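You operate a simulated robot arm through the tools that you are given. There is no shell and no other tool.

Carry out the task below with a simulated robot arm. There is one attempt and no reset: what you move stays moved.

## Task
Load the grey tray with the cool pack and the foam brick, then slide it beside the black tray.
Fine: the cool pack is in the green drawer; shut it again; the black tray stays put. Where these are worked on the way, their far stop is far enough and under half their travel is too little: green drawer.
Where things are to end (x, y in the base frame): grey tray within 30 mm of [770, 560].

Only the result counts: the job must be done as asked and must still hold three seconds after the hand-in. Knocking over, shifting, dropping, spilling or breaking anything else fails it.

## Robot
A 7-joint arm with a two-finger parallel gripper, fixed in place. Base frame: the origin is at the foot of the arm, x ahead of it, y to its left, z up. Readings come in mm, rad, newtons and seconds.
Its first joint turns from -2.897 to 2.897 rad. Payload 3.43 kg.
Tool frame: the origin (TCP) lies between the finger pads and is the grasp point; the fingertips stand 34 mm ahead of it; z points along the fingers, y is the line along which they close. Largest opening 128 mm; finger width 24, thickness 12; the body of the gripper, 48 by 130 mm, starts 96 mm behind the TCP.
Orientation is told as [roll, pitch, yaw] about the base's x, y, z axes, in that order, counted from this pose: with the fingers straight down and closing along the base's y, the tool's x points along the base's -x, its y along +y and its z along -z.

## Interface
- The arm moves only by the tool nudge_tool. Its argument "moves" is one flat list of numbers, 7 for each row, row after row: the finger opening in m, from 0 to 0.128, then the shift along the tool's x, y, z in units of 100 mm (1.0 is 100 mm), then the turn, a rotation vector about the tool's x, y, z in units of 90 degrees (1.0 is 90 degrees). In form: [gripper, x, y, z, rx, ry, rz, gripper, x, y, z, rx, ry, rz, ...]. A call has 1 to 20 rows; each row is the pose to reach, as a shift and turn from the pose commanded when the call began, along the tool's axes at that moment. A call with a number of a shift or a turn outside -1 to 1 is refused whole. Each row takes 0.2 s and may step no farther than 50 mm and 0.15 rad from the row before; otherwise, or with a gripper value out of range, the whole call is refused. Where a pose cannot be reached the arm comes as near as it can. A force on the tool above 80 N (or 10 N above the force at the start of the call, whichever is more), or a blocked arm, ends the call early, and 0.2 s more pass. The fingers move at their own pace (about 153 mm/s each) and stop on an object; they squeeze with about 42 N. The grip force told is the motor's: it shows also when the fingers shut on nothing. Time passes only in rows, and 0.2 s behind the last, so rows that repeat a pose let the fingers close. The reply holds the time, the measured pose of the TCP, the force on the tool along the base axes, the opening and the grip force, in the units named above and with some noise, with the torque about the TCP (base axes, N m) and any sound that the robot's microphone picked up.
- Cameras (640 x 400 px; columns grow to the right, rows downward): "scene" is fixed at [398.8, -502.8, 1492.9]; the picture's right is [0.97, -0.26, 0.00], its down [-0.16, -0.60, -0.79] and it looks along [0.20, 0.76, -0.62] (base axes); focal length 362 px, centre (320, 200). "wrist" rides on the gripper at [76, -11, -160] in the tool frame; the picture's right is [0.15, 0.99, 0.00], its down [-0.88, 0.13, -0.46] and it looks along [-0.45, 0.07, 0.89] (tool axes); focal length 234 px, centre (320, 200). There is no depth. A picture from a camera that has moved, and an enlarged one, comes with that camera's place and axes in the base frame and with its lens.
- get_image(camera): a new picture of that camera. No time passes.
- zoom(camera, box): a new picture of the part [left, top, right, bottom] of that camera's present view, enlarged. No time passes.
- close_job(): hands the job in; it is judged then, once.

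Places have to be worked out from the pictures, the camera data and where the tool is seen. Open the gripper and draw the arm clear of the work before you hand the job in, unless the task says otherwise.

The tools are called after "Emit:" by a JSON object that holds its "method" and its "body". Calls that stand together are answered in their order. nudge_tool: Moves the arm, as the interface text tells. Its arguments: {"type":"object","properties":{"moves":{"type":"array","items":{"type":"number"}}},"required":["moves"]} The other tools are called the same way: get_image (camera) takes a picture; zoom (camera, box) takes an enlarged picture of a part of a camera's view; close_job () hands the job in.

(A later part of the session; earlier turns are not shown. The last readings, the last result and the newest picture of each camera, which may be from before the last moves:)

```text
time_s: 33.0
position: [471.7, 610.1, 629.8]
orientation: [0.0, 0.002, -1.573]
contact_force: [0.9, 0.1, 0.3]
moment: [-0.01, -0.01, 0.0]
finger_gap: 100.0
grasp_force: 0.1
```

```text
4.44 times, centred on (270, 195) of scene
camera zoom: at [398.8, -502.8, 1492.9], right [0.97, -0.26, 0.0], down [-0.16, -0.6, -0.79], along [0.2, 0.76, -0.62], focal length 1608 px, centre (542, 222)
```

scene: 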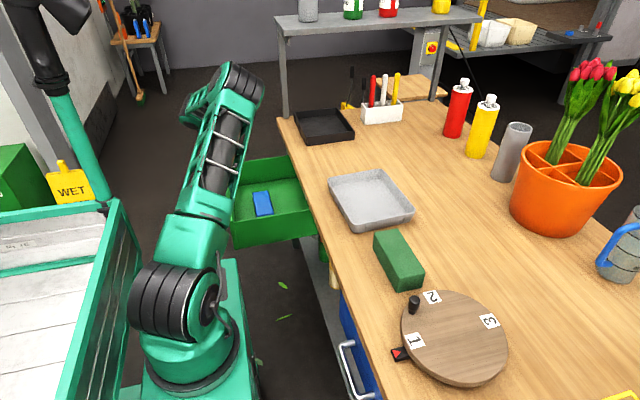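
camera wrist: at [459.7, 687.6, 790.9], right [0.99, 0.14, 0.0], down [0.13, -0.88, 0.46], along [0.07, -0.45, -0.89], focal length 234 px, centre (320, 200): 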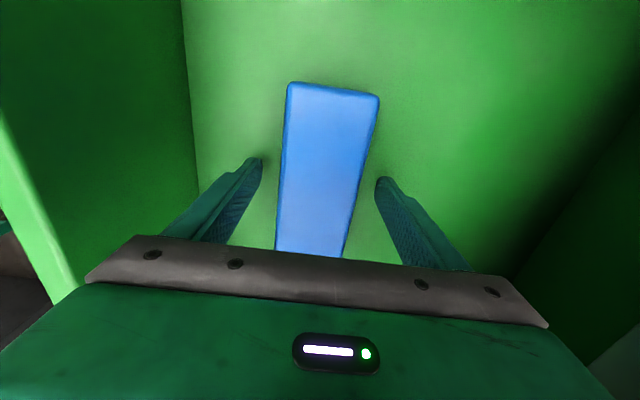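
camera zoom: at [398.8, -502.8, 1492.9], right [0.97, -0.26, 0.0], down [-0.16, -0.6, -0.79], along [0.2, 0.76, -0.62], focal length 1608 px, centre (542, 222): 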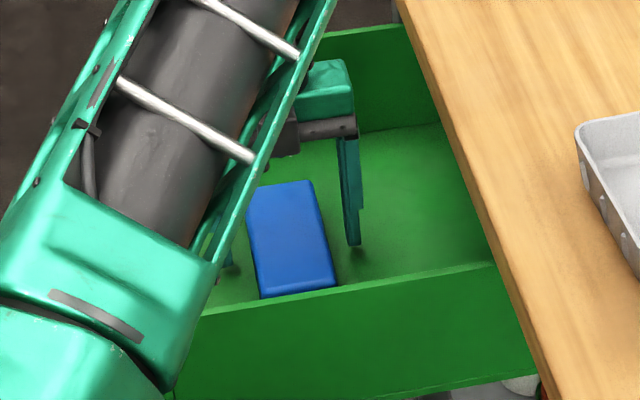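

Fingertips are about 16 mm below the pack's top and still above the floor. I'll go 4 mm lower and close.

Emit:
{"method": "nudge_tool", "body": {"moves": [0.1, 0, 0, 0.04, 0, 0, 0, 0.08, 0, 0, 0.04, 0, 0, 0, 0.04, 0, 0, 0.04, 0, 0, 0, 0.04, 0, 0, 0.04, 0, 0, 0, 0.04, 0, 0, 0.04, 0, 0, 0]}}

Emit:
{"method": "get_image", "body": {"camera": "wrist"}}

```text
time_s: 34.2
position: [470.4, 610.8, 626.3]
orientation: [0.0, 0.0, -1.573]
contact_force: [-0.1, 0.2, -0.2]
moment: [0.14, 0.04, 0.05]
finger_gap: 64.5
grasp_force: 42.0
```

```text
taken
camera wrist: at [459.8, 687.6, 787.2], right [0.99, 0.14, 0.0], down [0.13, -0.88, 0.46], along [0.07, -0.45, -0.89], focal length 234 px, centre (320, 200)
```

wrist: 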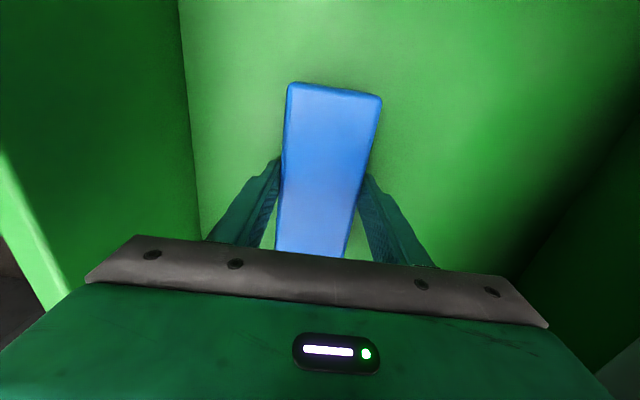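

The pack is gripped at 64.5 mm with 42 N. I'll lift slowly.

Emit:
{"method": "nudge_tool", "body": {"moves": [0.03, 0, 0, -0.08, 0, 0, 0, 0.03, 0, 0, -0.16, 0, 0, 0, 0.03, 0, 0, -0.26, 0, 0, 0, 0.03, 0, 0, -0.4, 0, 0, 0, 0.03, 0, 0, -0.55, 0, 0, 0, 0.03, 0, 0, -0.7, 0, 0, 0, 0.03, 0, 0, -0.85, 0, 0, 0, 0.03, 0, 0, -1.0, 0, 0, 0]}}

Emit:
{"method": "get_image", "body": {"camera": "wrist"}}

Emit:
{"method": "zoom", "body": {"camera": "scene", "box": [200, 120, 360, 245]}}

```text
time_s: 36.0
position: [470.9, 611.8, 727.7]
orientation: [-0.001, 0.001, -1.573]
contact_force: [0.1, 0.4, -1.7]
moment: [-0.05, 0.04, 0.02]
finger_gap: 64.5
grasp_force: 41.8
```

```text
taken
camera wrist: at [460.1, 687.7, 887.6], right [0.99, 0.14, 0.0], down [0.13, -0.88, 0.46], along [0.07, -0.45, -0.89], focal length 234 px, centre (320, 200)
```

wrist: 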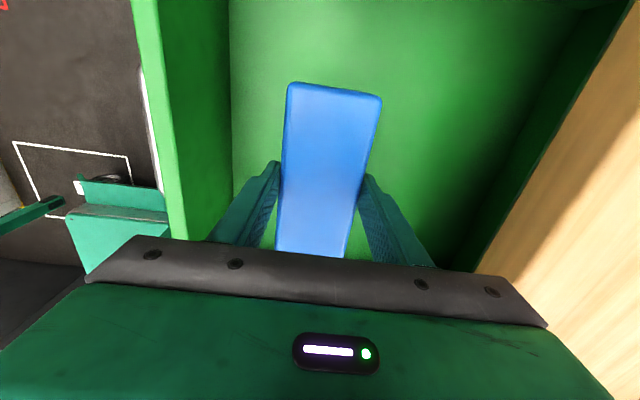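

```text
3.20 times, centred on (280, 182) of scene
camera zoom: at [398.8, -502.8, 1492.9], right [0.97, -0.26, 0.0], down [-0.16, -0.6, -0.79], along [0.2, 0.76, -0.62], focal length 1158 px, centre (448, 256)
```

zoom: 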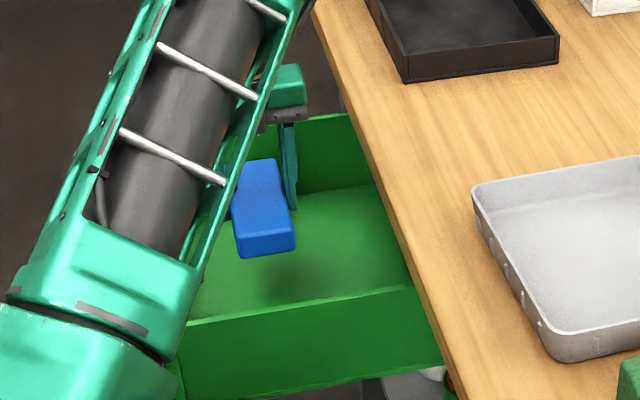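

The pack hangs securely. Before moving to the tray I'll measure the tray's interior more closely.

Emit:
{"method": "zoom", "body": {"camera": "scene", "box": [318, 158, 424, 242]}}

Emit:
{"method": "zoom", "body": {"camera": "scene", "box": [360, 210, 450, 300]}}

```text
4.76 times, centred on (371, 200) of scene
camera zoom: at [398.8, -502.8, 1492.9], right [0.97, -0.26, 0.0], down [-0.16, -0.6, -0.79], along [0.2, 0.76, -0.62], focal length 1723 px, centre (77, 200)
```

zoom: 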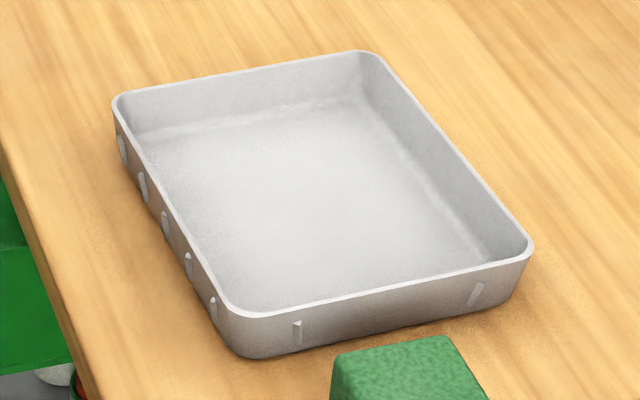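

```text
4.44 times, centred on (405, 255) of scene
camera zoom: at [398.8, -502.8, 1492.9], right [0.97, -0.26, 0.0], down [-0.16, -0.6, -0.79], along [0.2, 0.76, -0.62], focal length 1608 px, centre (-58, -44)
```

zoom: 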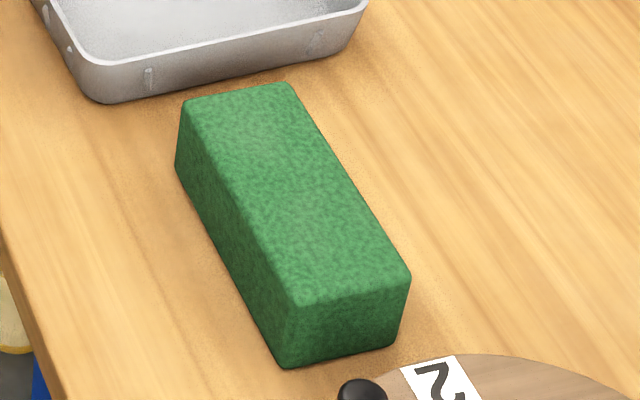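

The tray's inside measures about 180 × 228 mm, centred near (774, 314) with yaw ≈ +2°. I'll lay both items with their long sides along x: pack at y≈366, brick at y≈262. First raise the pack clear.

Emit:
{"method": "nudge_tool", "body": {"moves": [0.03, 0, 0, -0.15, 0, 0, 0, 0.03, 0, 0, -0.3, 0, 0, 0, 0.03, 0, 0, -0.5, 0, 0, 0, 0.03, 0, 0, -0.7, 0, 0, 0, 0.03, 0, 0, -0.85, 0, 0, 0, 0.03, 0, 0, -1.0, 0, 0, 0]}}

```text
time_s: 37.4
position: [470.6, 611.4, 825.3]
orientation: [-0.001, 0.002, -1.572]
contact_force: [0.0, -0.4, -3.5]
moment: [-0.01, 0.0, -0.01]
finger_gap: 64.6
grasp_force: 41.8
```

Still held. Now I'll turn 90° so the pack's long side lies along x, rising a further 80 mm and moving toward the tray.

Emit:
{"method": "nudge_tool", "body": {"moves": [0.03, -0.05, 0, -0.1, 0, 0, -0.08, 0.03, -0.1, 0, -0.2, 0, 0, -0.16, 0.03, -0.15, 0, -0.3, 0, 0, -0.25, 0.03, -0.2, 0, -0.4, 0, 0, -0.33, 0.03, -0.25, 0, -0.5, 0, 0, -0.42, 0.03, -0.3, 0, -0.6, 0, 0, -0.5, 0.03, -0.38, 0, -0.7, 0, 0, -0.58, 0.03, -0.46, 0, -0.8, 0, 0, -0.66, 0.03, -0.54, 0, -0.8, 0, 0, -0.75, 0.03, -0.62, 0, -0.8, 0, 0, -0.83, 0.03, -0.7, 0, -0.8, 0, 0, -0.92, 0.03, -0.8, 0, -0.8, 0, 0, -1.0]}}

Emit:
{"method": "get_image", "body": {"camera": "scene"}}

Emit:
{"method": "get_image", "body": {"camera": "wrist"}}

```text
time_s: 40.0
position: [471.1, 530.8, 906.6]
orientation: [-0.001, 0.001, 0.002]
contact_force: [-0.7, -0.7, -3.1]
moment: [0.02, -0.01, 0.02]
finger_gap: 64.5
grasp_force: 41.9
```

```text
taken
```

scene: 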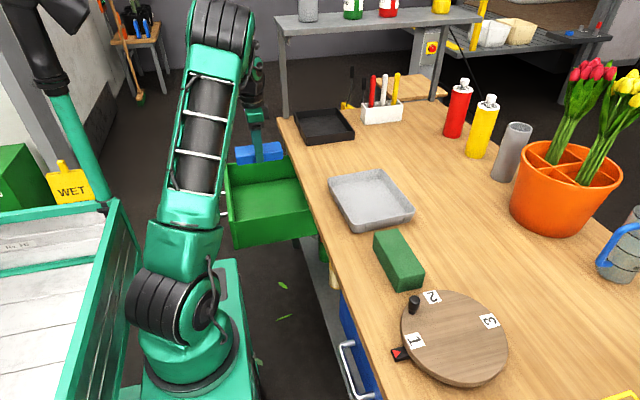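

```text
taken
camera wrist: at [394.9, 519.4, 1067.2], right [-0.15, 0.99, 0.0], down [0.88, 0.13, 0.46], along [0.45, 0.07, -0.89], focal length 234 px, centre (320, 200)
```

wrist: 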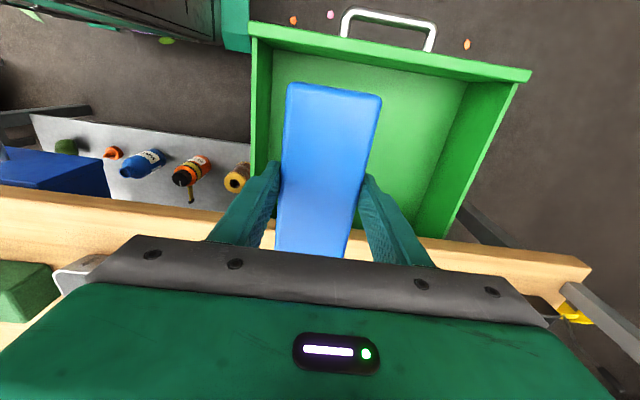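

Holding steady at yaw 0. I'll carry it across toward the tray in steps.

Emit:
{"method": "nudge_tool", "body": {"moves": [0.03, -0.15, -0.08, 0, 0, 0, 0, 0.03, -0.35, -0.2, 0, 0, 0, 0, 0.03, -0.6, -0.35, 0, 0, 0, 0, 0.03, -0.85, -0.5, 0, 0, 0, 0, 0.03, -1.0, -0.6, 0, 0, 0, 0]}}

Emit:
{"method": "nudge_tool", "body": {"moves": [0.03, -0.15, -0.08, 0, 0, 0, 0, 0.03, -0.35, -0.2, 0, 0, 0, 0, 0.03, -0.6, -0.35, 0, 0, 0, 0, 0.03, -0.85, -0.5, 0, 0, 0, 0, 0.03, -1.0, -0.6, 0, 0, 0, 0]}}

Emit:
{"method": "nudge_tool", "body": {"moves": [0.03, -0.15, -0.08, 0, 0, 0, 0, 0.03, -0.35, -0.2, 0, 0, 0, 0, 0.03, -0.6, -0.3, 0, 0, 0, 0, 0.03, -0.85, -0.4, 0, 0, 0, 0, 0.03, -1.0, -0.45, 0, 0, 0, 0]}}

Emit:
{"method": "get_image", "body": {"camera": "scene"}}

Emit:
{"method": "get_image", "body": {"camera": "wrist"}}

```text
time_s: 41.2
position: [571.2, 470.5, 907.5]
orientation: [0.001, -0.001, -0.002]
contact_force: [-0.2, -0.6, -2.9]
moment: [-0.02, -0.07, 0.0]
finger_gap: 64.4
grasp_force: 42.0
```

```text
time_s: 42.4
position: [671.2, 410.5, 906.8]
orientation: [-0.001, -0.001, -0.001]
contact_force: [-0.7, 0.1, -3.0]
moment: [0.01, 0.01, 0.03]
finger_gap: 64.6
grasp_force: 41.9
```

```text
time_s: 43.6
position: [772.1, 364.4, 908.2]
orientation: [-0.001, 0.0, 0.0]
contact_force: [0.4, 0.9, -2.5]
moment: [0.0, 0.04, -0.05]
finger_gap: 64.6
grasp_force: 41.8
```

```text
taken
```

scene: 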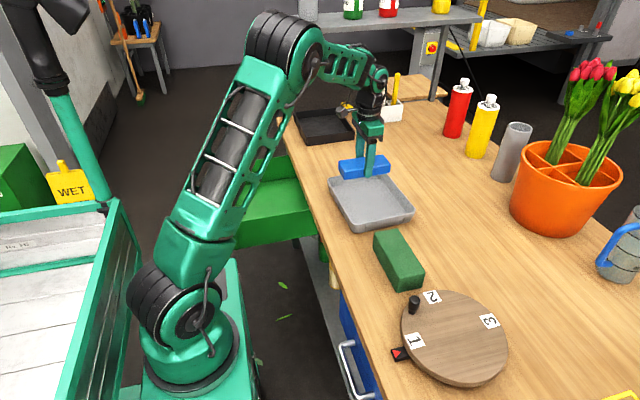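

```text
taken
camera wrist: at [695.0, 354.4, 1067.7], right [-0.14, 0.99, 0.0], down [0.88, 0.13, 0.46], along [0.45, 0.07, -0.89], focal length 234 px, centre (320, 200)
```

wrist: 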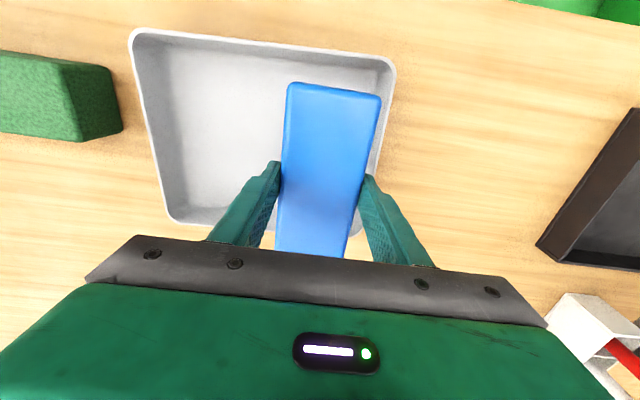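

The wrist view gives the tray centre as about (775, 308), rim z≈821, yaw ≈ 2.3°. I'll align the pack to (773, 360) and descend to just above the tray floor.

Emit:
{"method": "nudge_tool", "body": {"moves": [0.03, 0, -0.02, 0.1, 0, 0, -0.012, 0.03, -0.01, -0.04, 0.25, 0, 0, -0.025, 0.03, -0.01, -0.04, 0.4, 0, 0, -0.025, 0.03, -0.01, -0.04, 0.55, 0, 0, -0.025, 0.03, -0.01, -0.04, 0.7, 0, 0, -0.025, 0.03, -0.01, -0.04, 0.8, 0, 0, -0.025]}}

Emit:
{"method": "get_image", "body": {"camera": "wrist"}}

Emit:
{"method": "zoom", "body": {"camera": "scene", "box": [310, 130, 430, 240]}}

```text
time_s: 45.0
position: [772.5, 360.9, 828.9]
orientation: [0.001, -0.003, 0.039]
contact_force: [-1.0, -0.7, 2.6]
moment: [-0.23, 0.5, 0.04]
finger_gap: 64.5
grasp_force: 41.8
```

```text
taken
camera wrist: at [696.4, 347.6, 988.1], right [-0.18, 0.98, 0.0], down [0.87, 0.16, 0.46], along [0.45, 0.08, -0.89], focal length 234 px, centre (320, 200)
```

wrist: 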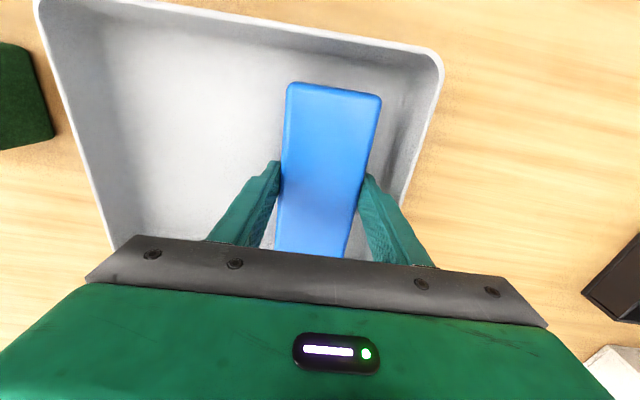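

```text
3.64 times, centred on (370, 185) of scene
camera zoom: at [398.8, -502.8, 1492.9], right [0.97, -0.26, 0.0], down [-0.16, -0.6, -0.79], along [0.2, 0.76, -0.62], focal length 1316 px, centre (138, 254)
```

zoom: 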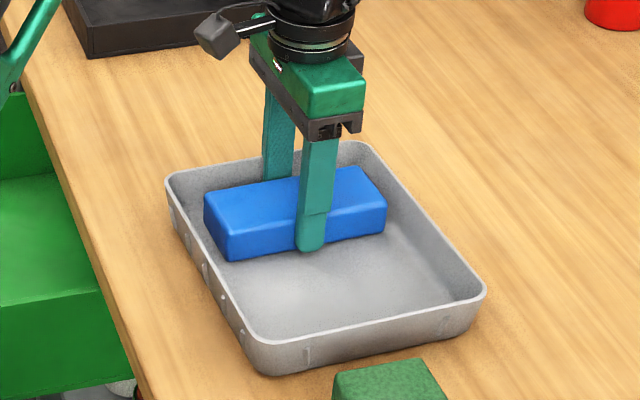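

The vertical force rose from −3 to +2.6 N, so the pack is just touching the tray floor. I'll lower 2 mm more and check.

Emit:
{"method": "nudge_tool", "body": {"moves": [0.03, 0, 0, 0.01, 0, 0, 0, 0.03, 0, 0, 0.02, 0, 0, 0]}}

```text
time_s: 45.6
position: [771.9, 360.7, 827.9]
orientation: [-0.001, -0.006, 0.037]
contact_force: [-2.9, -4.0, 28.2]
moment: [-0.5, 0.89, 0.0]
finger_gap: 64.4
grasp_force: 42.0
```

28 N confirms it's seated. I'll ease up 1.5 mm and open the fingers to 82 mm, then rise.

Emit:
{"method": "nudge_tool", "body": {"moves": [0.03, 0, 0, -0.015, 0, 0, 0, 0.072, 0, 0, -0.015, 0, 0, 0, 0.082, 0, 0, -0.015, 0, 0, 0, 0.082, 0, 0, -0.015, 0, 0, 0]}}

Emit:
{"method": "zoom", "body": {"camera": "scene", "box": [310, 130, 430, 240]}}

Emit:
{"method": "get_image", "body": {"camera": "wrist"}}

```text
time_s: 46.6
position: [771.1, 359.9, 826.6]
orientation: [0.0, 0.0, 0.037]
contact_force: [0.0, -0.2, 0.3]
moment: [0.01, -0.03, -0.01]
finger_gap: 81.9
grasp_force: 0.1
```

```text
3.64 times, centred on (370, 185) of scene
camera zoom: at [398.8, -502.8, 1492.9], right [0.97, -0.26, 0.0], down [-0.16, -0.6, -0.79], along [0.2, 0.76, -0.62], focal length 1316 px, centre (138, 254)
```

zoom: 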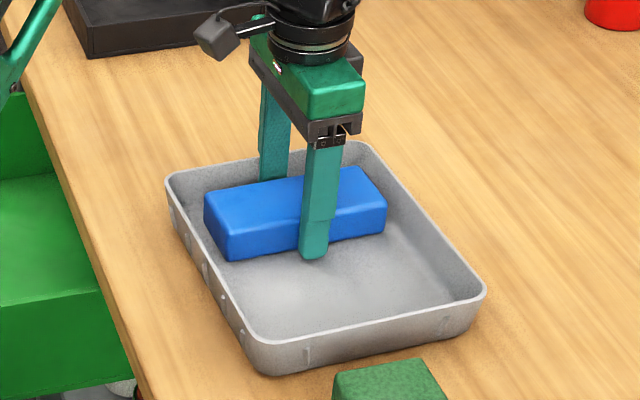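

```text
taken
camera wrist: at [696.3, 347.7, 986.9], right [-0.18, 0.98, 0.0], down [0.87, 0.16, 0.46], along [0.45, 0.08, -0.89], focal length 234 px, centre (320, 200)
```

wrist: 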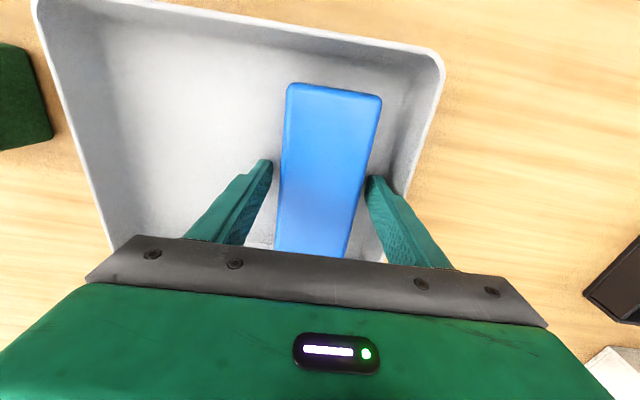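

The pack is resting in the tray with no contact on the tool. I'll rise straight up.

Emit:
{"method": "nudge_tool", "body": {"moves": [0.082, 0, 0, -0.15, 0, 0, 0, 0.082, 0, 0, -0.35, 0, 0, 0, 0.082, 0, 0, -0.6, 0, 0, 0, 0.082, 0, 0, -0.8, 0, 0, 0, 0.082, 0, 0, -1.0, 0, 0, 0]}}

Emit:
{"method": "get_image", "body": {"camera": "wrist"}}

```text
time_s: 47.8
position: [771.4, 360.7, 926.6]
orientation: [-0.002, -0.001, 0.039]
contact_force: [-0.2, -0.3, 0.5]
moment: [-0.04, 0.01, -0.02]
finger_gap: 82.0
grasp_force: 0.0
```

```text
taken
camera wrist: at [696.2, 347.9, 1086.8], right [-0.18, 0.98, 0.0], down [0.87, 0.16, 0.46], along [0.45, 0.08, -0.89], focal length 234 px, centre (320, 200)
```

wrist: 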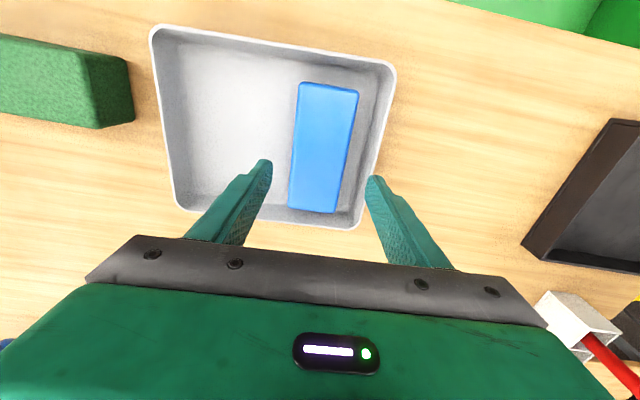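

The tray's centre reads (773, 308), yaw ≈ 3°, and the black tray's near face is at y≈721. Next I'll fetch the brick: turn 90° and move toward it at this safe height.

Emit:
{"method": "nudge_tool", "body": {"moves": [0.1, 0, -0.08, 0, 0, 0, 0.083, 0.1, 0, -0.17, 0, 0, 0, 0.167, 0.1, 0, -0.25, 0, 0, 0, 0.25, 0.1, 0, -0.33, 0, 0, 0, 0.333, 0.1, 0, -0.42, 0, 0, 0, 0.417, 0.1, 0, -0.5, 0, 0, 0, 0.5, 0.1, 0, -0.58, 0, 0, 0, 0.583, 0.1, 0, -0.67, 0, 0, 0, 0.667, 0.1, 0, -0.75, 0, 0, 0, 0.75, 0.1, 0, -0.83, 0, 0, 0, 0.833, 0.1, 0, -0.92, 0, 0, 0, 0.917, 0.1, 0, -1.0, 0, 0, 0, 1.0]}}

```text
time_s: 50.4
position: [775.4, 261.0, 927.2]
orientation: [0.002, 0.001, -1.536]
contact_force: [1.0, 0.1, 0.1]
moment: [-0.03, -0.01, -0.01]
finger_gap: 100.1
grasp_force: 0.1
```

I'll move on toward the brick, correcting the last 2° of yaw.

Emit:
{"method": "nudge_tool", "body": {"moves": [0.11, -0.33, -0.06, 0, 0, 0, 0.022, 0.11, -0.66, -0.12, 0, 0, 0, 0.022, 0.11, -0.99, -0.18, 0, 0, 0, 0.022, 0.11, -0.99, -0.18, 0, 0, 0, 0.022]}}

Emit:
{"method": "get_image", "body": {"camera": "wrist"}}

Emit:
{"method": "get_image", "body": {"camera": "scene"}}

```text
time_s: 51.4
position: [760.8, 161.6, 926.1]
orientation: [0.0, 0.0, -1.566]
contact_force: [-0.2, 0.6, 0.0]
moment: [-0.02, -0.02, 0.01]
finger_gap: 110.0
grasp_force: 0.1
```

```text
taken
camera wrist: at [749.3, 237.9, 1086.7], right [0.99, 0.15, 0.0], down [0.13, -0.88, 0.46], along [0.07, -0.45, -0.89], focal length 234 px, centre (320, 200)
```

wrist: 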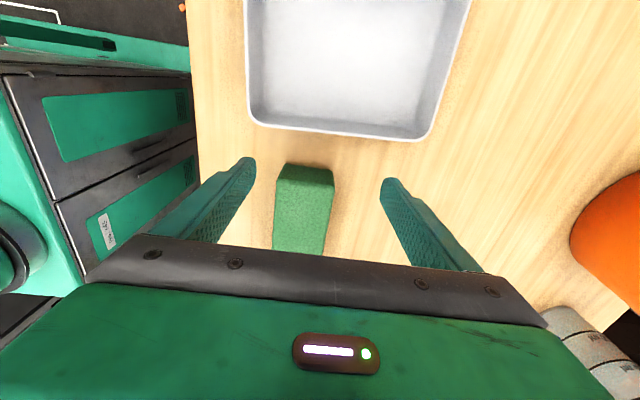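

```text
taken
```

scene: 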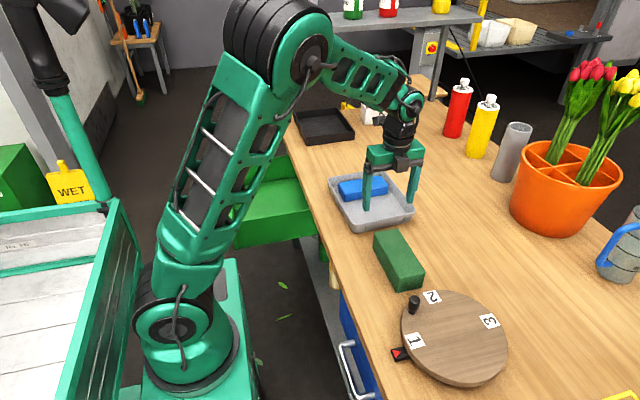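

Brick top edge confirmed at x 715–783, y≈129 at its near end, so its centre is about (749, 54). I'll move above it.

Emit:
{"method": "nudge_tool", "body": {"moves": [0.11, -0.33, -0.04, 0, 0, 0, 0, 0.11, -0.66, -0.08, 0, 0, 0, 0, 0.11, -1.0, -0.12, 0, 0, 0, 0, 0.11, -1.0, -0.12, 0.2, 0, 0, 0]}}

Emit:
{"method": "get_image", "body": {"camera": "wrist"}}

Emit:
{"method": "zoom", "body": {"camera": "scene", "box": [340, 180, 500, 300]}}

```text
time_s: 52.4
position: [749.0, 61.4, 907.4]
orientation: [0.0, 0.001, -1.566]
contact_force: [-0.2, 0.5, 0.3]
moment: [0.0, -0.01, 0.0]
finger_gap: 110.1
grasp_force: 0.1
```

```text
taken
camera wrist: at [737.4, 137.9, 1066.5], right [0.99, 0.15, 0.0], down [0.13, -0.88, 0.46], along [0.07, -0.45, -0.89], focal length 234 px, centre (320, 200)
```

wrist: 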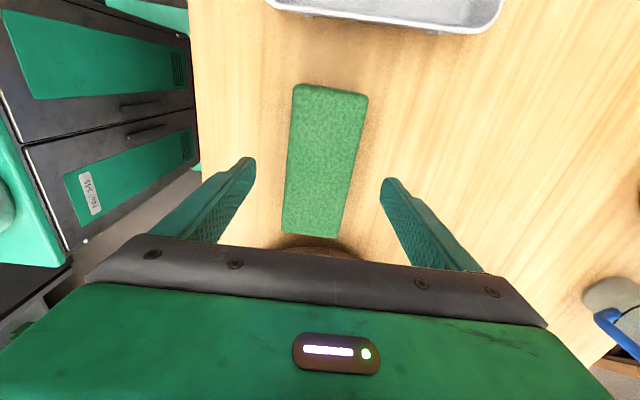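

```text
3.33 times, centred on (420, 240) of scene
camera zoom: at [398.8, -502.8, 1492.9], right [0.97, -0.26, 0.0], down [-0.16, -0.6, -0.79], along [0.2, 0.76, -0.62], focal length 1206 px, centre (-13, 67)
```

zoom: 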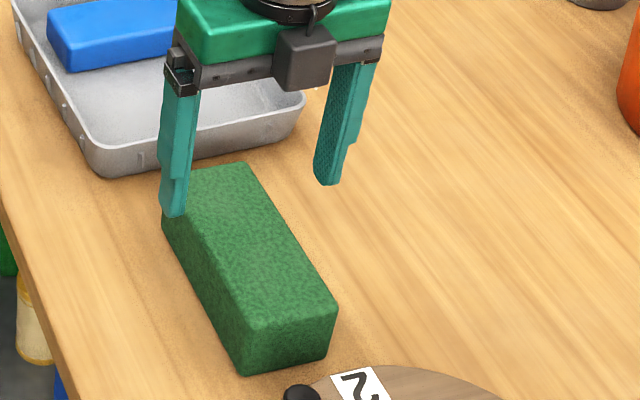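

Brick centre refined to (750, 52). I'll shift slightly and descend around it to tips ~40 mm below its top.

Emit:
{"method": "nudge_tool", "body": {"moves": [0.11, -0.09, 0.015, 0.15, 0, 0, 0, 0.11, -0.09, 0.015, 0.3, 0, 0, 0, 0.11, -0.09, 0.015, 0.5, 0, 0, 0, 0.11, -0.09, 0.015, 0.7, 0, 0, 0, 0.11, -0.09, 0.015, 0.82, 0, 0, 0, 0.11, -0.09, 0.015, 0.82, 0, 0, 0]}}

Emit:
{"method": "zoom", "body": {"camera": "scene", "box": [340, 180, 500, 300]}}

Emit:
{"method": "get_image", "body": {"camera": "wrist"}}

```text
time_s: 53.8
position: [750.3, 52.6, 823.7]
orientation: [0.0, -0.001, -1.567]
contact_force: [-0.2, 0.4, -0.7]
moment: [-0.01, 0.01, 0.01]
finger_gap: 110.0
grasp_force: 0.0
```

```text
3.33 times, centred on (420, 240) of scene
camera zoom: at [398.8, -502.8, 1492.9], right [0.97, -0.26, 0.0], down [-0.16, -0.6, -0.79], along [0.2, 0.76, -0.62], focal length 1206 px, centre (-13, 67)
```

zoom: 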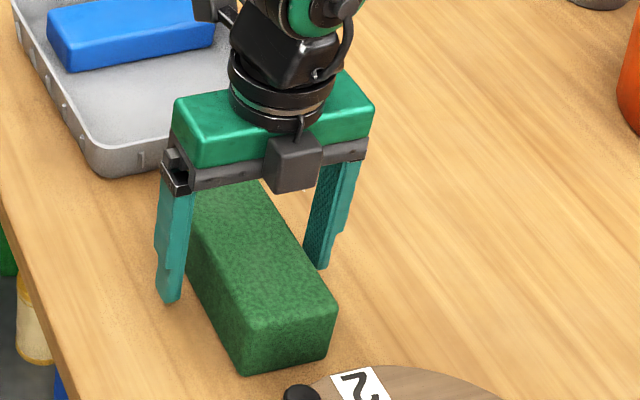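

```text
taken
camera wrist: at [739.4, 129.4, 984.3], right [0.99, 0.15, 0.0], down [0.13, -0.88, 0.46], along [0.07, -0.45, -0.89], focal length 234 px, centre (320, 200)
```

wrist: 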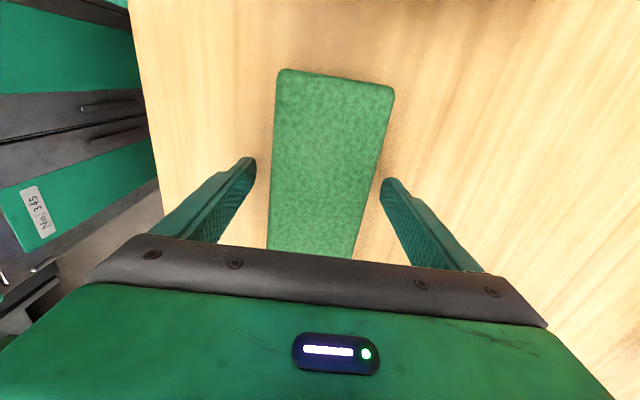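

The brick sits between the fingers; closing.

Emit:
{"method": "nudge_tool", "body": {"moves": [0.08, 0, 0, 0, 0, 0, 0, 0.05, 0, 0, 0, 0, 0, 0, 0.05, 0, 0, 0, 0, 0, 0, 0.05, 0, 0, 0, 0, 0, 0]}}

```text
time_s: 54.8
position: [751.0, 51.8, 825.0]
orientation: [-0.002, 0.0, -1.569]
contact_force: [-0.7, -0.6, 0.1]
moment: [-0.02, 0.01, -0.01]
finger_gap: 68.7
grasp_force: 42.3
```

Gripped at 68.7 mm with 42 N. I'll lift 100 mm slowly.

Emit:
{"method": "nudge_tool", "body": {"moves": [0.04, 0, 0, -0.08, 0, 0, 0, 0.04, 0, 0, -0.18, 0, 0, 0, 0.04, 0, 0, -0.35, 0, 0, 0, 0.04, 0, 0, -0.55, 0, 0, 0, 0.04, 0, 0, -0.75, 0, 0, 0, 0.04, 0, 0, -0.9, 0, 0, 0, 0.04, 0, 0, -1.0, 0, 0, 0]}}

Emit:
{"method": "get_image", "body": {"camera": "scene"}}

```text
time_s: 56.4
position: [749.3, 51.4, 924.4]
orientation: [-0.001, 0.0, -1.569]
contact_force: [0.5, 0.0, -0.7]
moment: [-0.01, -0.01, 0.01]
finger_gap: 69.0
grasp_force: 42.1
```

```text
taken
```

scene: 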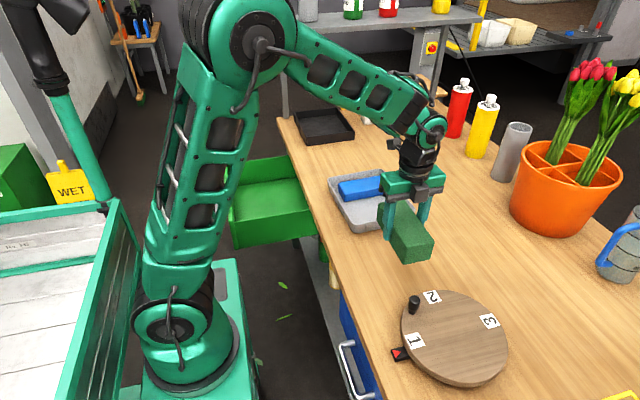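

Brick lifted cleanly. I'll turn it 90° while moving toward the tray at this height.

Emit:
{"method": "nudge_tool", "body": {"moves": [0.04, 0.08, 0.02, -0.05, 0, 0, -0.083, 0.04, 0.17, 0.04, -0.1, 0, 0, -0.167, 0.04, 0.25, 0.07, -0.15, 0, 0, -0.25, 0.04, 0.33, 0.09, -0.2, 0, 0, -0.333, 0.04, 0.42, 0.11, -0.2, 0, 0, -0.417, 0.04, 0.5, 0.13, -0.2, 0, 0, -0.5, 0.04, 0.58, 0.16, -0.2, 0, 0, -0.583, 0.04, 0.67, 0.18, -0.2, 0, 0, -0.667, 0.04, 0.75, 0.2, -0.2, 0, 0, -0.75, 0.04, 0.83, 0.22, -0.2, 0, 0, -0.833, 0.04, 0.92, 0.25, -0.2, 0, 0, -0.917, 0.04, 1.0, 0.27, -0.2, 0, 0, -1.0]}}

```text
time_s: 59.0
position: [777.7, 152.1, 943.9]
orientation: [0.0, -0.001, 0.004]
contact_force: [0.0, 0.7, 0.1]
moment: [0.04, -0.03, -0.01]
finger_gap: 68.9
grasp_force: 41.8
```

Now I'll move over the tray's near half and check with both cameras.

Emit:
{"method": "nudge_tool", "body": {"moves": [0.04, 0, 0.25, 0, 0, 0, -0.01, 0.04, 0, 0.5, 0, 0, 0, -0.02, 0.04, 0, 0.75, 0, 0, 0, -0.027, 0.04, 0, 1.0, 0, 0, 0, -0.027, 0.04, 0, 1.0, 0, 0, 0, -0.027]}}

Emit:
{"method": "get_image", "body": {"camera": "wrist"}}

Emit:
{"method": "zoom", "body": {"camera": "scene", "box": [310, 130, 450, 240]}}

```text
time_s: 60.2
position: [777.0, 253.8, 944.4]
orientation: [0.0, 0.0, 0.045]
contact_force: [0.5, -0.9, -0.1]
moment: [0.0, 0.0, 0.01]
finger_gap: 68.9
grasp_force: 42.2
```

```text
taken
camera wrist: at [702.3, 239.2, 1104.8], right [-0.19, 0.98, 0.0], down [0.87, 0.17, 0.46], along [0.45, 0.09, -0.89], focal length 234 px, centre (320, 200)
```

wrist: 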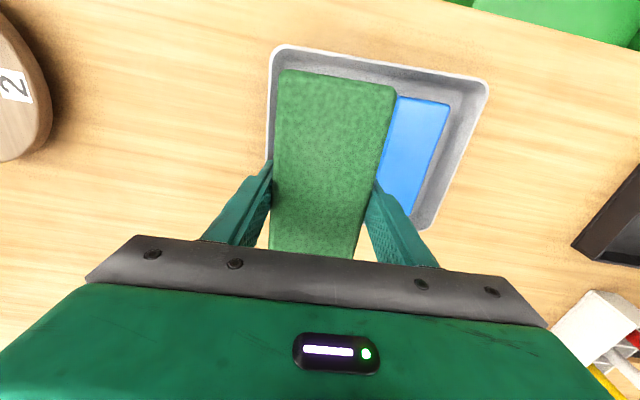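

```text
3.64 times, centred on (380, 185) of scene
camera zoom: at [398.8, -502.8, 1492.9], right [0.97, -0.26, 0.0], down [-0.16, -0.6, -0.79], along [0.2, 0.76, -0.62], focal length 1316 px, centre (102, 254)
```

zoom: 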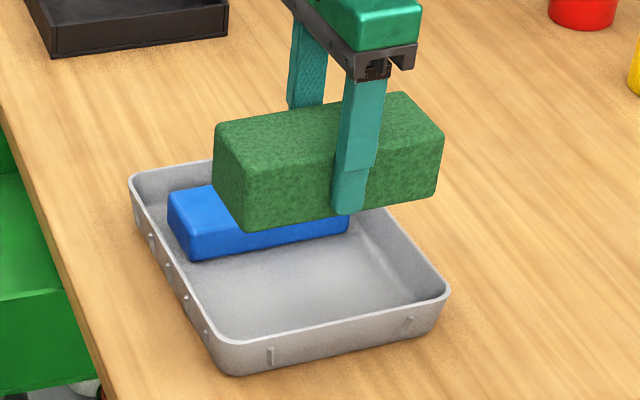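

Alignment is fine; I'll shift 4 mm toward +y for finger clearance and descend 100 mm into the tray.

Emit:
{"method": "nudge_tool", "body": {"moves": [0.04, 0.01, 0.04, 0.2, 0, 0, 0, 0.04, 0.01, 0.04, 0.4, 0, 0, 0, 0.04, 0.01, 0.04, 0.6, 0, 0, 0, 0.04, 0.01, 0.04, 0.75, 0, 0, 0, 0.04, 0.01, 0.04, 0.9, 0, 0, 0, 0.04, 0.01, 0.04, 1.0, 0, 0, 0]}}

Emit:
{"method": "zoom", "body": {"camera": "scene", "box": [310, 130, 450, 240]}}

Emit:
{"method": "get_image", "body": {"camera": "wrist"}}

```text
time_s: 61.6
position: [776.0, 256.0, 843.8]
orientation: [0.0, -0.001, 0.045]
contact_force: [0.4, 0.0, 0.2]
moment: [0.0, -0.01, 0.0]
finger_gap: 68.4
grasp_force: 41.7
```

```text
3.64 times, centred on (380, 185) of scene
camera zoom: at [398.8, -502.8, 1492.9], right [0.97, -0.26, 0.0], down [-0.16, -0.6, -0.79], along [0.2, 0.76, -0.62], focal length 1316 px, centre (102, 254)
```

zoom: 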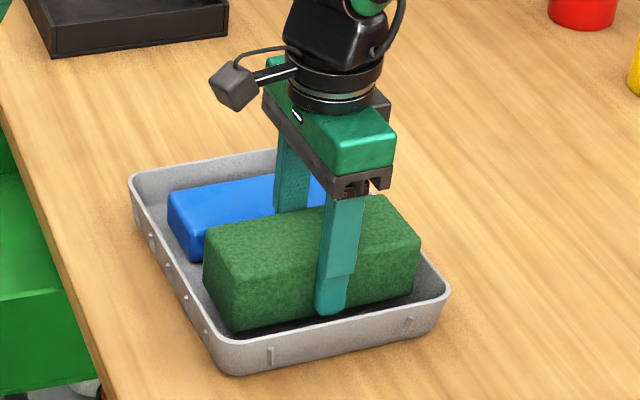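

```text
taken
camera wrist: at [700.8, 242.2, 1004.7], right [-0.19, 0.98, 0.0], down [0.87, 0.17, 0.46], along [0.45, 0.09, -0.89], focal length 234 px, centre (320, 200)
```

wrist: 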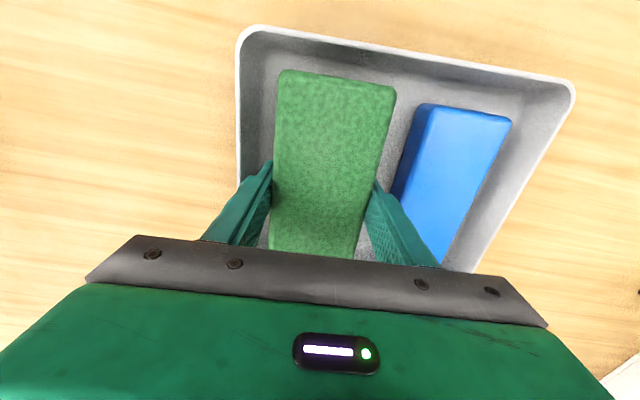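

All clear of the walls and the pack. I'll lower in small steps until it touches.

Emit:
{"method": "nudge_tool", "body": {"moves": [0.04, 0, 0, 0.03, 0, 0, 0, 0.04, 0, 0, 0.06, 0, 0, 0, 0.04, 0, 0, 0.09, 0, 0, 0, 0.04, 0, 0, 0.11, 0, 0, 0]}}

```text
time_s: 62.6
position: [776.7, 257.9, 832.8]
orientation: [0.001, -0.001, 0.046]
contact_force: [0.1, 0.1, 0.3]
moment: [0.03, -0.02, 0.0]
finger_gap: 69.0
grasp_force: 41.6
```

Emit:
{"method": "nudge_tool", "body": {"moves": [0.04, 0, 0, 0.01, 0, 0, 0, 0.04, 0, 0, 0.02, 0, 0, 0, 0.04, 0, 0, 0.03, 0, 0, 0]}}

```text
time_s: 63.4
position: [776.7, 256.5, 831.2]
orientation: [0.002, -0.004, 0.045]
contact_force: [-0.6, -2.1, 18.2]
moment: [-0.29, 0.96, 0.07]
finger_gap: 68.8
grasp_force: 41.9
```

18 N: the brick is seated on the tray floor. I'll ease up 1 mm, open slightly, and look.

Emit:
{"method": "nudge_tool", "body": {"moves": [0.04, 0, 0, -0.01, 0, 0, 0, 0.075, 0, 0, -0.01, 0, 0, 0, 0.082, 0, 0, -0.01, 0, 0, 0, 0.082, 0, 0, -0.01, 0, 0, 0]}}

Emit:
{"method": "get_image", "body": {"camera": "wrist"}}

Emit:
{"method": "zoom", "body": {"camera": "scene", "box": [310, 130, 450, 240]}}

```text
time_s: 64.4
position: [777.3, 256.6, 831.7]
orientation: [0.0, -0.001, 0.045]
contact_force: [0.2, -0.2, 0.7]
moment: [0.02, 0.0, -0.01]
finger_gap: 81.8
grasp_force: 0.1
```

```text
taken
camera wrist: at [700.8, 242.5, 991.6], right [-0.19, 0.98, 0.0], down [0.87, 0.17, 0.46], along [0.45, 0.09, -0.89], focal length 234 px, centre (320, 200)
```

wrist: 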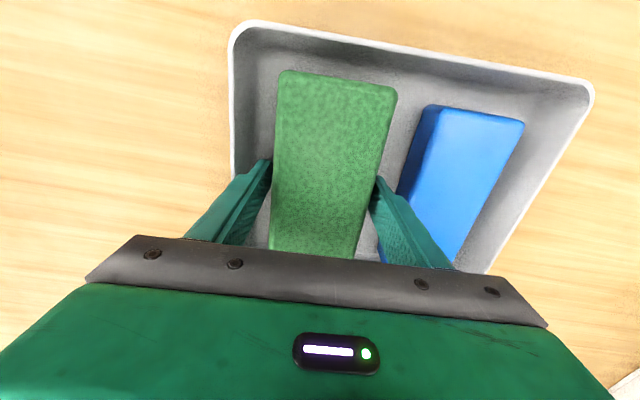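

```text
3.64 times, centred on (380, 185) of scene
camera zoom: at [398.8, -502.8, 1492.9], right [0.97, -0.26, 0.0], down [-0.16, -0.6, -0.79], along [0.2, 0.76, -0.62], focal length 1316 px, centre (102, 254)
```

zoom: 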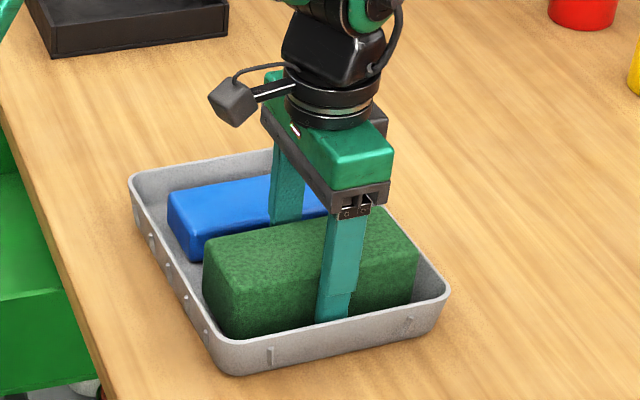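

Released with no forces. I'll rise 100 mm straight up and inspect the loaded tray.

Emit:
{"method": "nudge_tool", "body": {"moves": [0.082, 0, 0, -0.15, 0, 0, 0, 0.082, 0, 0, -0.35, 0, 0, 0, 0.082, 0, 0, -0.6, 0, 0, 0, 0.082, 0, 0, -0.8, 0, 0, 0, 0.082, 0, 0, -1.0, 0, 0, 0]}}

Emit:
{"method": "get_image", "body": {"camera": "wrist"}}

Emit:
{"method": "get_image", "body": {"camera": "scene"}}

```text
time_s: 65.6
position: [775.4, 256.6, 932.6]
orientation: [0.001, 0.0, 0.045]
contact_force: [-1.1, -0.2, -0.5]
moment: [0.04, 0.05, -0.05]
finger_gap: 82.2
grasp_force: 0.1
```

```text
taken
camera wrist: at [700.5, 242.6, 1092.5], right [-0.19, 0.98, 0.0], down [0.87, 0.17, 0.46], along [0.45, 0.09, -0.89], focal length 234 px, centre (320, 200)
```

wrist: 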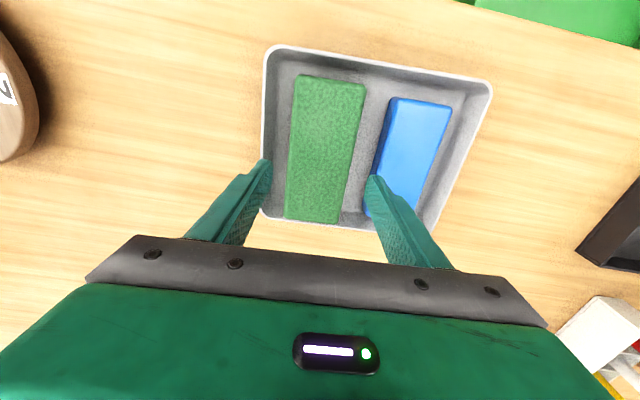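

```text
taken
```

scene: 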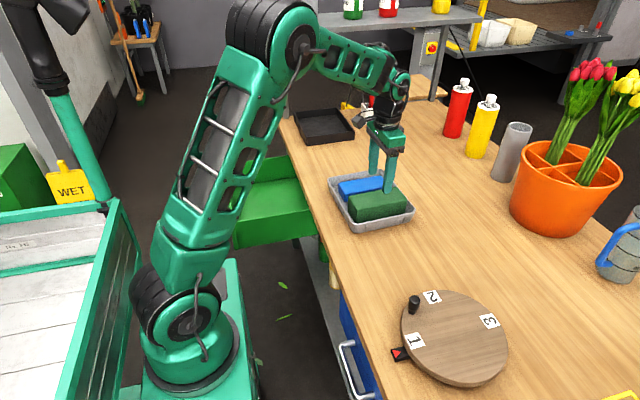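

Both items lie flat in the tray. Now for the slide: I'll turn so the fingers spread along x, and come down in front of the tray's −y wall to push with two fingertips.

Emit:
{"method": "nudge_tool", "body": {"moves": [0.1, 0, -0.08, 0, 0, 0, 0.083, 0.12, 0, -0.16, 0, 0, 0, 0.167, 0.12, 0, -0.24, 0, 0, 0, 0.25, 0.12, 0, -0.32, 0, 0, 0, 0.333, 0.12, 0, -0.4, 0, 0, 0, 0.417, 0.12, 0, -0.48, 0, 0, 0, 0.5, 0.12, 0, -0.57, 0, 0, 0, 0.583, 0.12, 0, -0.65, 0, 0, 0, 0.667, 0.12, 0, -0.73, 0, 0, 0, 0.75, 0.12, 0, -0.81, 0, 0, 0, 0.833, 0.12, 0, -0.9, 0, 0, 0, 0.917, 0.12, 0, -1.0, 0, 0, 0, 1.0]}}

Emit:
{"method": "get_image", "body": {"camera": "wrist"}}

```text
time_s: 68.2
position: [780.0, 157.1, 930.7]
orientation: [0.0, 0.0, -1.529]
contact_force: [0.0, 0.0, 0.0]
moment: [0.0, -0.01, -0.02]
finger_gap: 120.0
grasp_force: 0.1
```

```text
taken
camera wrist: at [766.0, 232.5, 1091.4], right [0.98, 0.19, 0.0], down [0.17, -0.87, 0.46], along [0.09, -0.45, -0.89], focal length 234 px, centre (320, 200)
```

wrist: 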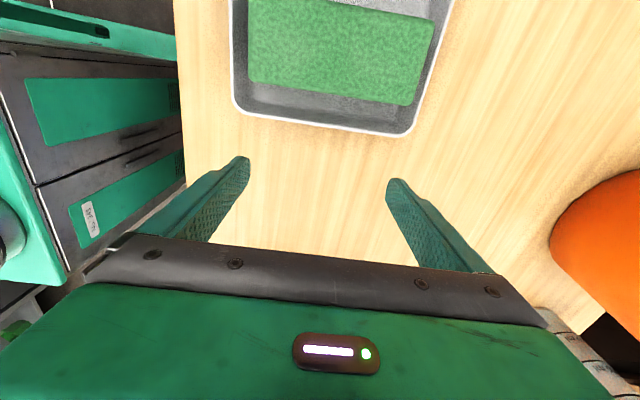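

The tray's near wall is at y≈191 at x=774; the fingers at y≈157 are clear of it. I'll square the yaw and descend 95 mm, then the rest in small steps.

Emit:
{"method": "nudge_tool", "body": {"moves": [0.12, 0, -0.03, 0.2, 0, 0, 0.013, 0.12, 0, -0.06, 0.4, 0, 0, 0.027, 0.12, 0, -0.06, 0.6, 0, 0, 0.027, 0.12, 0, -0.06, 0.8, 0, 0, 0.027, 0.12, 0, -0.06, 0.95, 0, 0, 0.027, 0.12, 0, -0.06, 0.95, 0, 0, 0.027]}}

Emit:
{"method": "zoom", "body": {"camera": "scene", "box": [310, 130, 470, 260]}}

Emit:
{"method": "get_image", "body": {"camera": "wrist"}}

```text
time_s: 69.6
position: [775.3, 156.8, 836.3]
orientation: [0.002, 0.001, -1.567]
contact_force: [-0.1, -1.2, 0.8]
moment: [-0.01, 0.06, 0.03]
finger_gap: 120.4
grasp_force: 0.1
```

```text
3.08 times, centred on (390, 195) of scene
camera zoom: at [398.8, -502.8, 1492.9], right [0.97, -0.26, 0.0], down [-0.16, -0.6, -0.79], along [0.2, 0.76, -0.62], focal length 1113 px, centre (105, 215)
```

zoom: 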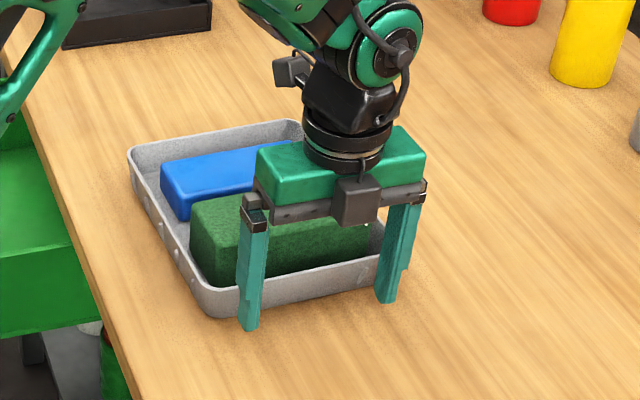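

```text
taken
camera wrist: at [762.5, 233.7, 996.4], right [0.99, 0.15, 0.0], down [0.13, -0.88, 0.46], along [0.07, -0.45, -0.89], focal length 234 px, centre (320, 200)
```

wrist: 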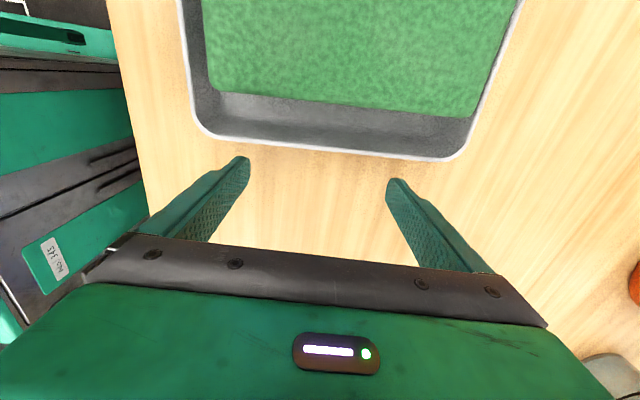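

Both fingers are in front of the wall. I'll lower 17 mm so the tips sit about 10 mm above the bench.

Emit:
{"method": "nudge_tool", "body": {"moves": [0.12, 0, 0, 0.06, 0, 0, 0, 0.12, 0, 0, 0.12, 0, 0, 0, 0.12, 0, 0, 0.17, 0, 0, 0]}}

Emit:
{"method": "zoom", "body": {"camera": "scene", "box": [340, 170, 440, 250]}}

```text
time_s: 70.4
position: [775.3, 156.2, 819.0]
orientation: [0.002, 0.0, -1.568]
contact_force: [-0.1, -0.8, 0.3]
moment: [0.0, 0.01, 0.02]
finger_gap: 120.1
grasp_force: 0.1
```

```text
5.00 times, centred on (390, 210) of scene
camera zoom: at [398.8, -502.8, 1492.9], right [0.97, -0.26, 0.0], down [-0.16, -0.6, -0.79], along [0.2, 0.76, -0.62], focal length 1809 px, centre (-30, 150)
```

zoom: 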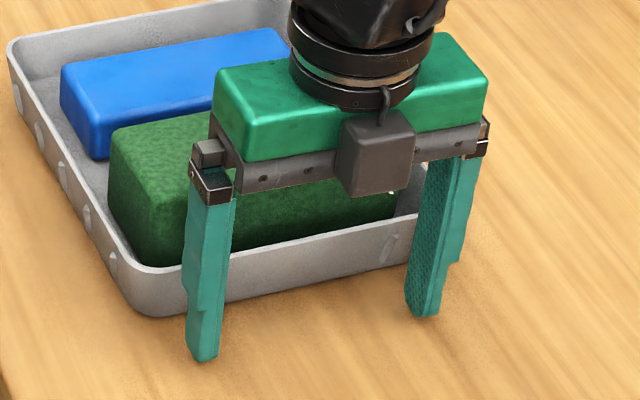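

Now I'll push in +y slowly: 100 mm for the first stretch.

Emit:
{"method": "nudge_tool", "body": {"moves": [0.12, 0.08, 0, 0, 0, 0, 0, 0.12, 0.16, 0, 0, 0, 0, 0, 0.12, 0.22, 0, 0, 0, 0, 0, 0.12, 0.28, 0, 0, 0, 0, 0, 0.12, 0.35, 0, 0, 0, 0, 0, 0.12, 0.43, 0, 0, 0, 0, 0, 0.12, 0.51, 0, 0, 0, 0, 0, 0.12, 0.59, 0, 0, 0, 0, 0, 0.12, 0.67, 0, 0, 0, 0, 0, 0.12, 0.75, 0, 0, 0, 0, 0, 0.12, 0.83, 0, 0, 0, 0, 0, 0.12, 0.91, 0, 0, 0, 0, 0, 0.12, 1.0, 0, 0, 0, 0, 0]}}

Emit:
{"method": "zoom", "body": {"camera": "scene", "box": [290, 100, 450, 230]}}

Emit:
{"method": "get_image", "body": {"camera": "wrist"}}

```text
time_s: 73.2
position: [774.7, 256.0, 818.4]
orientation: [0.0, 0.0, -1.57]
contact_force: [0.6, -1.3, -0.1]
moment: [-0.01, -0.07, 0.02]
finger_gap: 120.2
grasp_force: 0.2
```

```text
3.08 times, centred on (370, 165) of scene
camera zoom: at [398.8, -502.8, 1492.9], right [0.97, -0.26, 0.0], down [-0.16, -0.6, -0.79], along [0.2, 0.76, -0.62], focal length 1113 px, centre (166, 308)
```

zoom: 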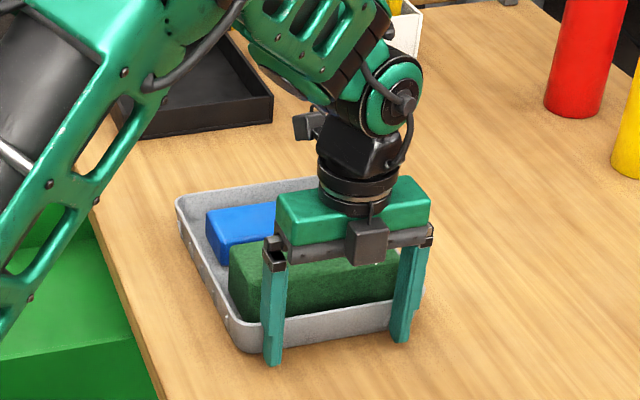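

```text
taken
camera wrist: at [763.2, 332.4, 979.5], right [0.99, 0.15, 0.0], down [0.13, -0.88, 0.46], along [0.07, -0.45, -0.89], focal length 234 px, centre (320, 200)
```

wrist: 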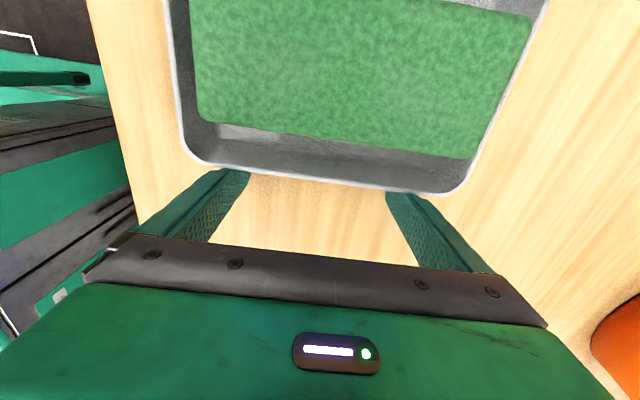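

The tray moves squarely with the fingers. I'll push another 100 mm.

Emit:
{"method": "nudge_tool", "body": {"moves": [0.12, 0.06, 0, 0, 0, 0, 0, 0.12, 0.14, 0, 0, 0, 0, 0, 0.12, 0.22, 0, 0, 0, 0, 0, 0.12, 0.3, 0, 0, 0, 0, 0, 0.12, 0.38, 0, 0, 0, 0, 0, 0.12, 0.46, 0, 0, 0, 0, 0, 0.12, 0.54, 0, 0, 0, 0, 0, 0.12, 0.62, 0, 0, 0, 0, 0, 0.12, 0.7, 0, 0, 0, 0, 0, 0.12, 0.78, 0, 0, 0, 0, 0, 0.12, 0.86, 0, 0, 0, 0, 0, 0.12, 0.94, 0, 0, 0, 0, 0, 0.12, 1.0, 0, 0, 0, 0, 0]}}

Emit:
{"method": "get_image", "body": {"camera": "scene"}}

Emit:
{"method": "get_image", "body": {"camera": "wrist"}}

```text
time_s: 76.0
position: [774.1, 356.1, 818.3]
orientation: [0.001, 0.0, -1.566]
contact_force: [-0.2, -0.9, 0.6]
moment: [0.04, 0.0, -0.04]
finger_gap: 120.3
grasp_force: 0.0
```

```text
taken
```

scene: 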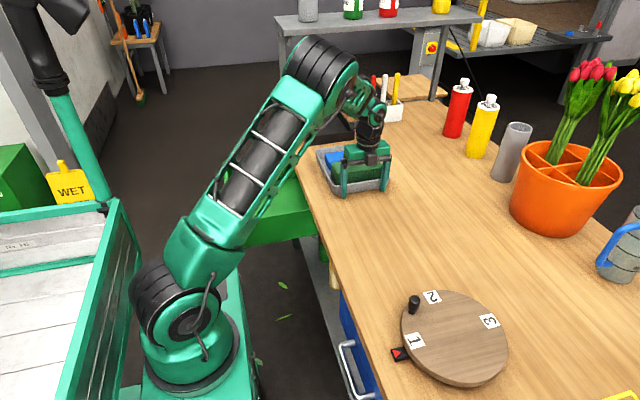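

```text
taken
camera wrist: at [762.6, 433.2, 979.7], right [0.99, 0.15, 0.0], down [0.13, -0.88, 0.46], along [0.07, -0.45, -0.89], focal length 234 px, centre (320, 200)
```

wrist: 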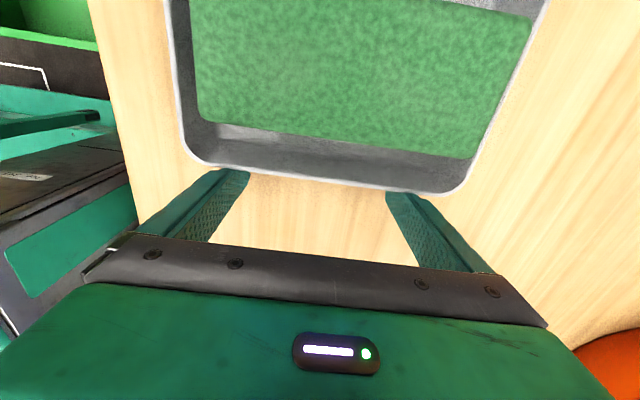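

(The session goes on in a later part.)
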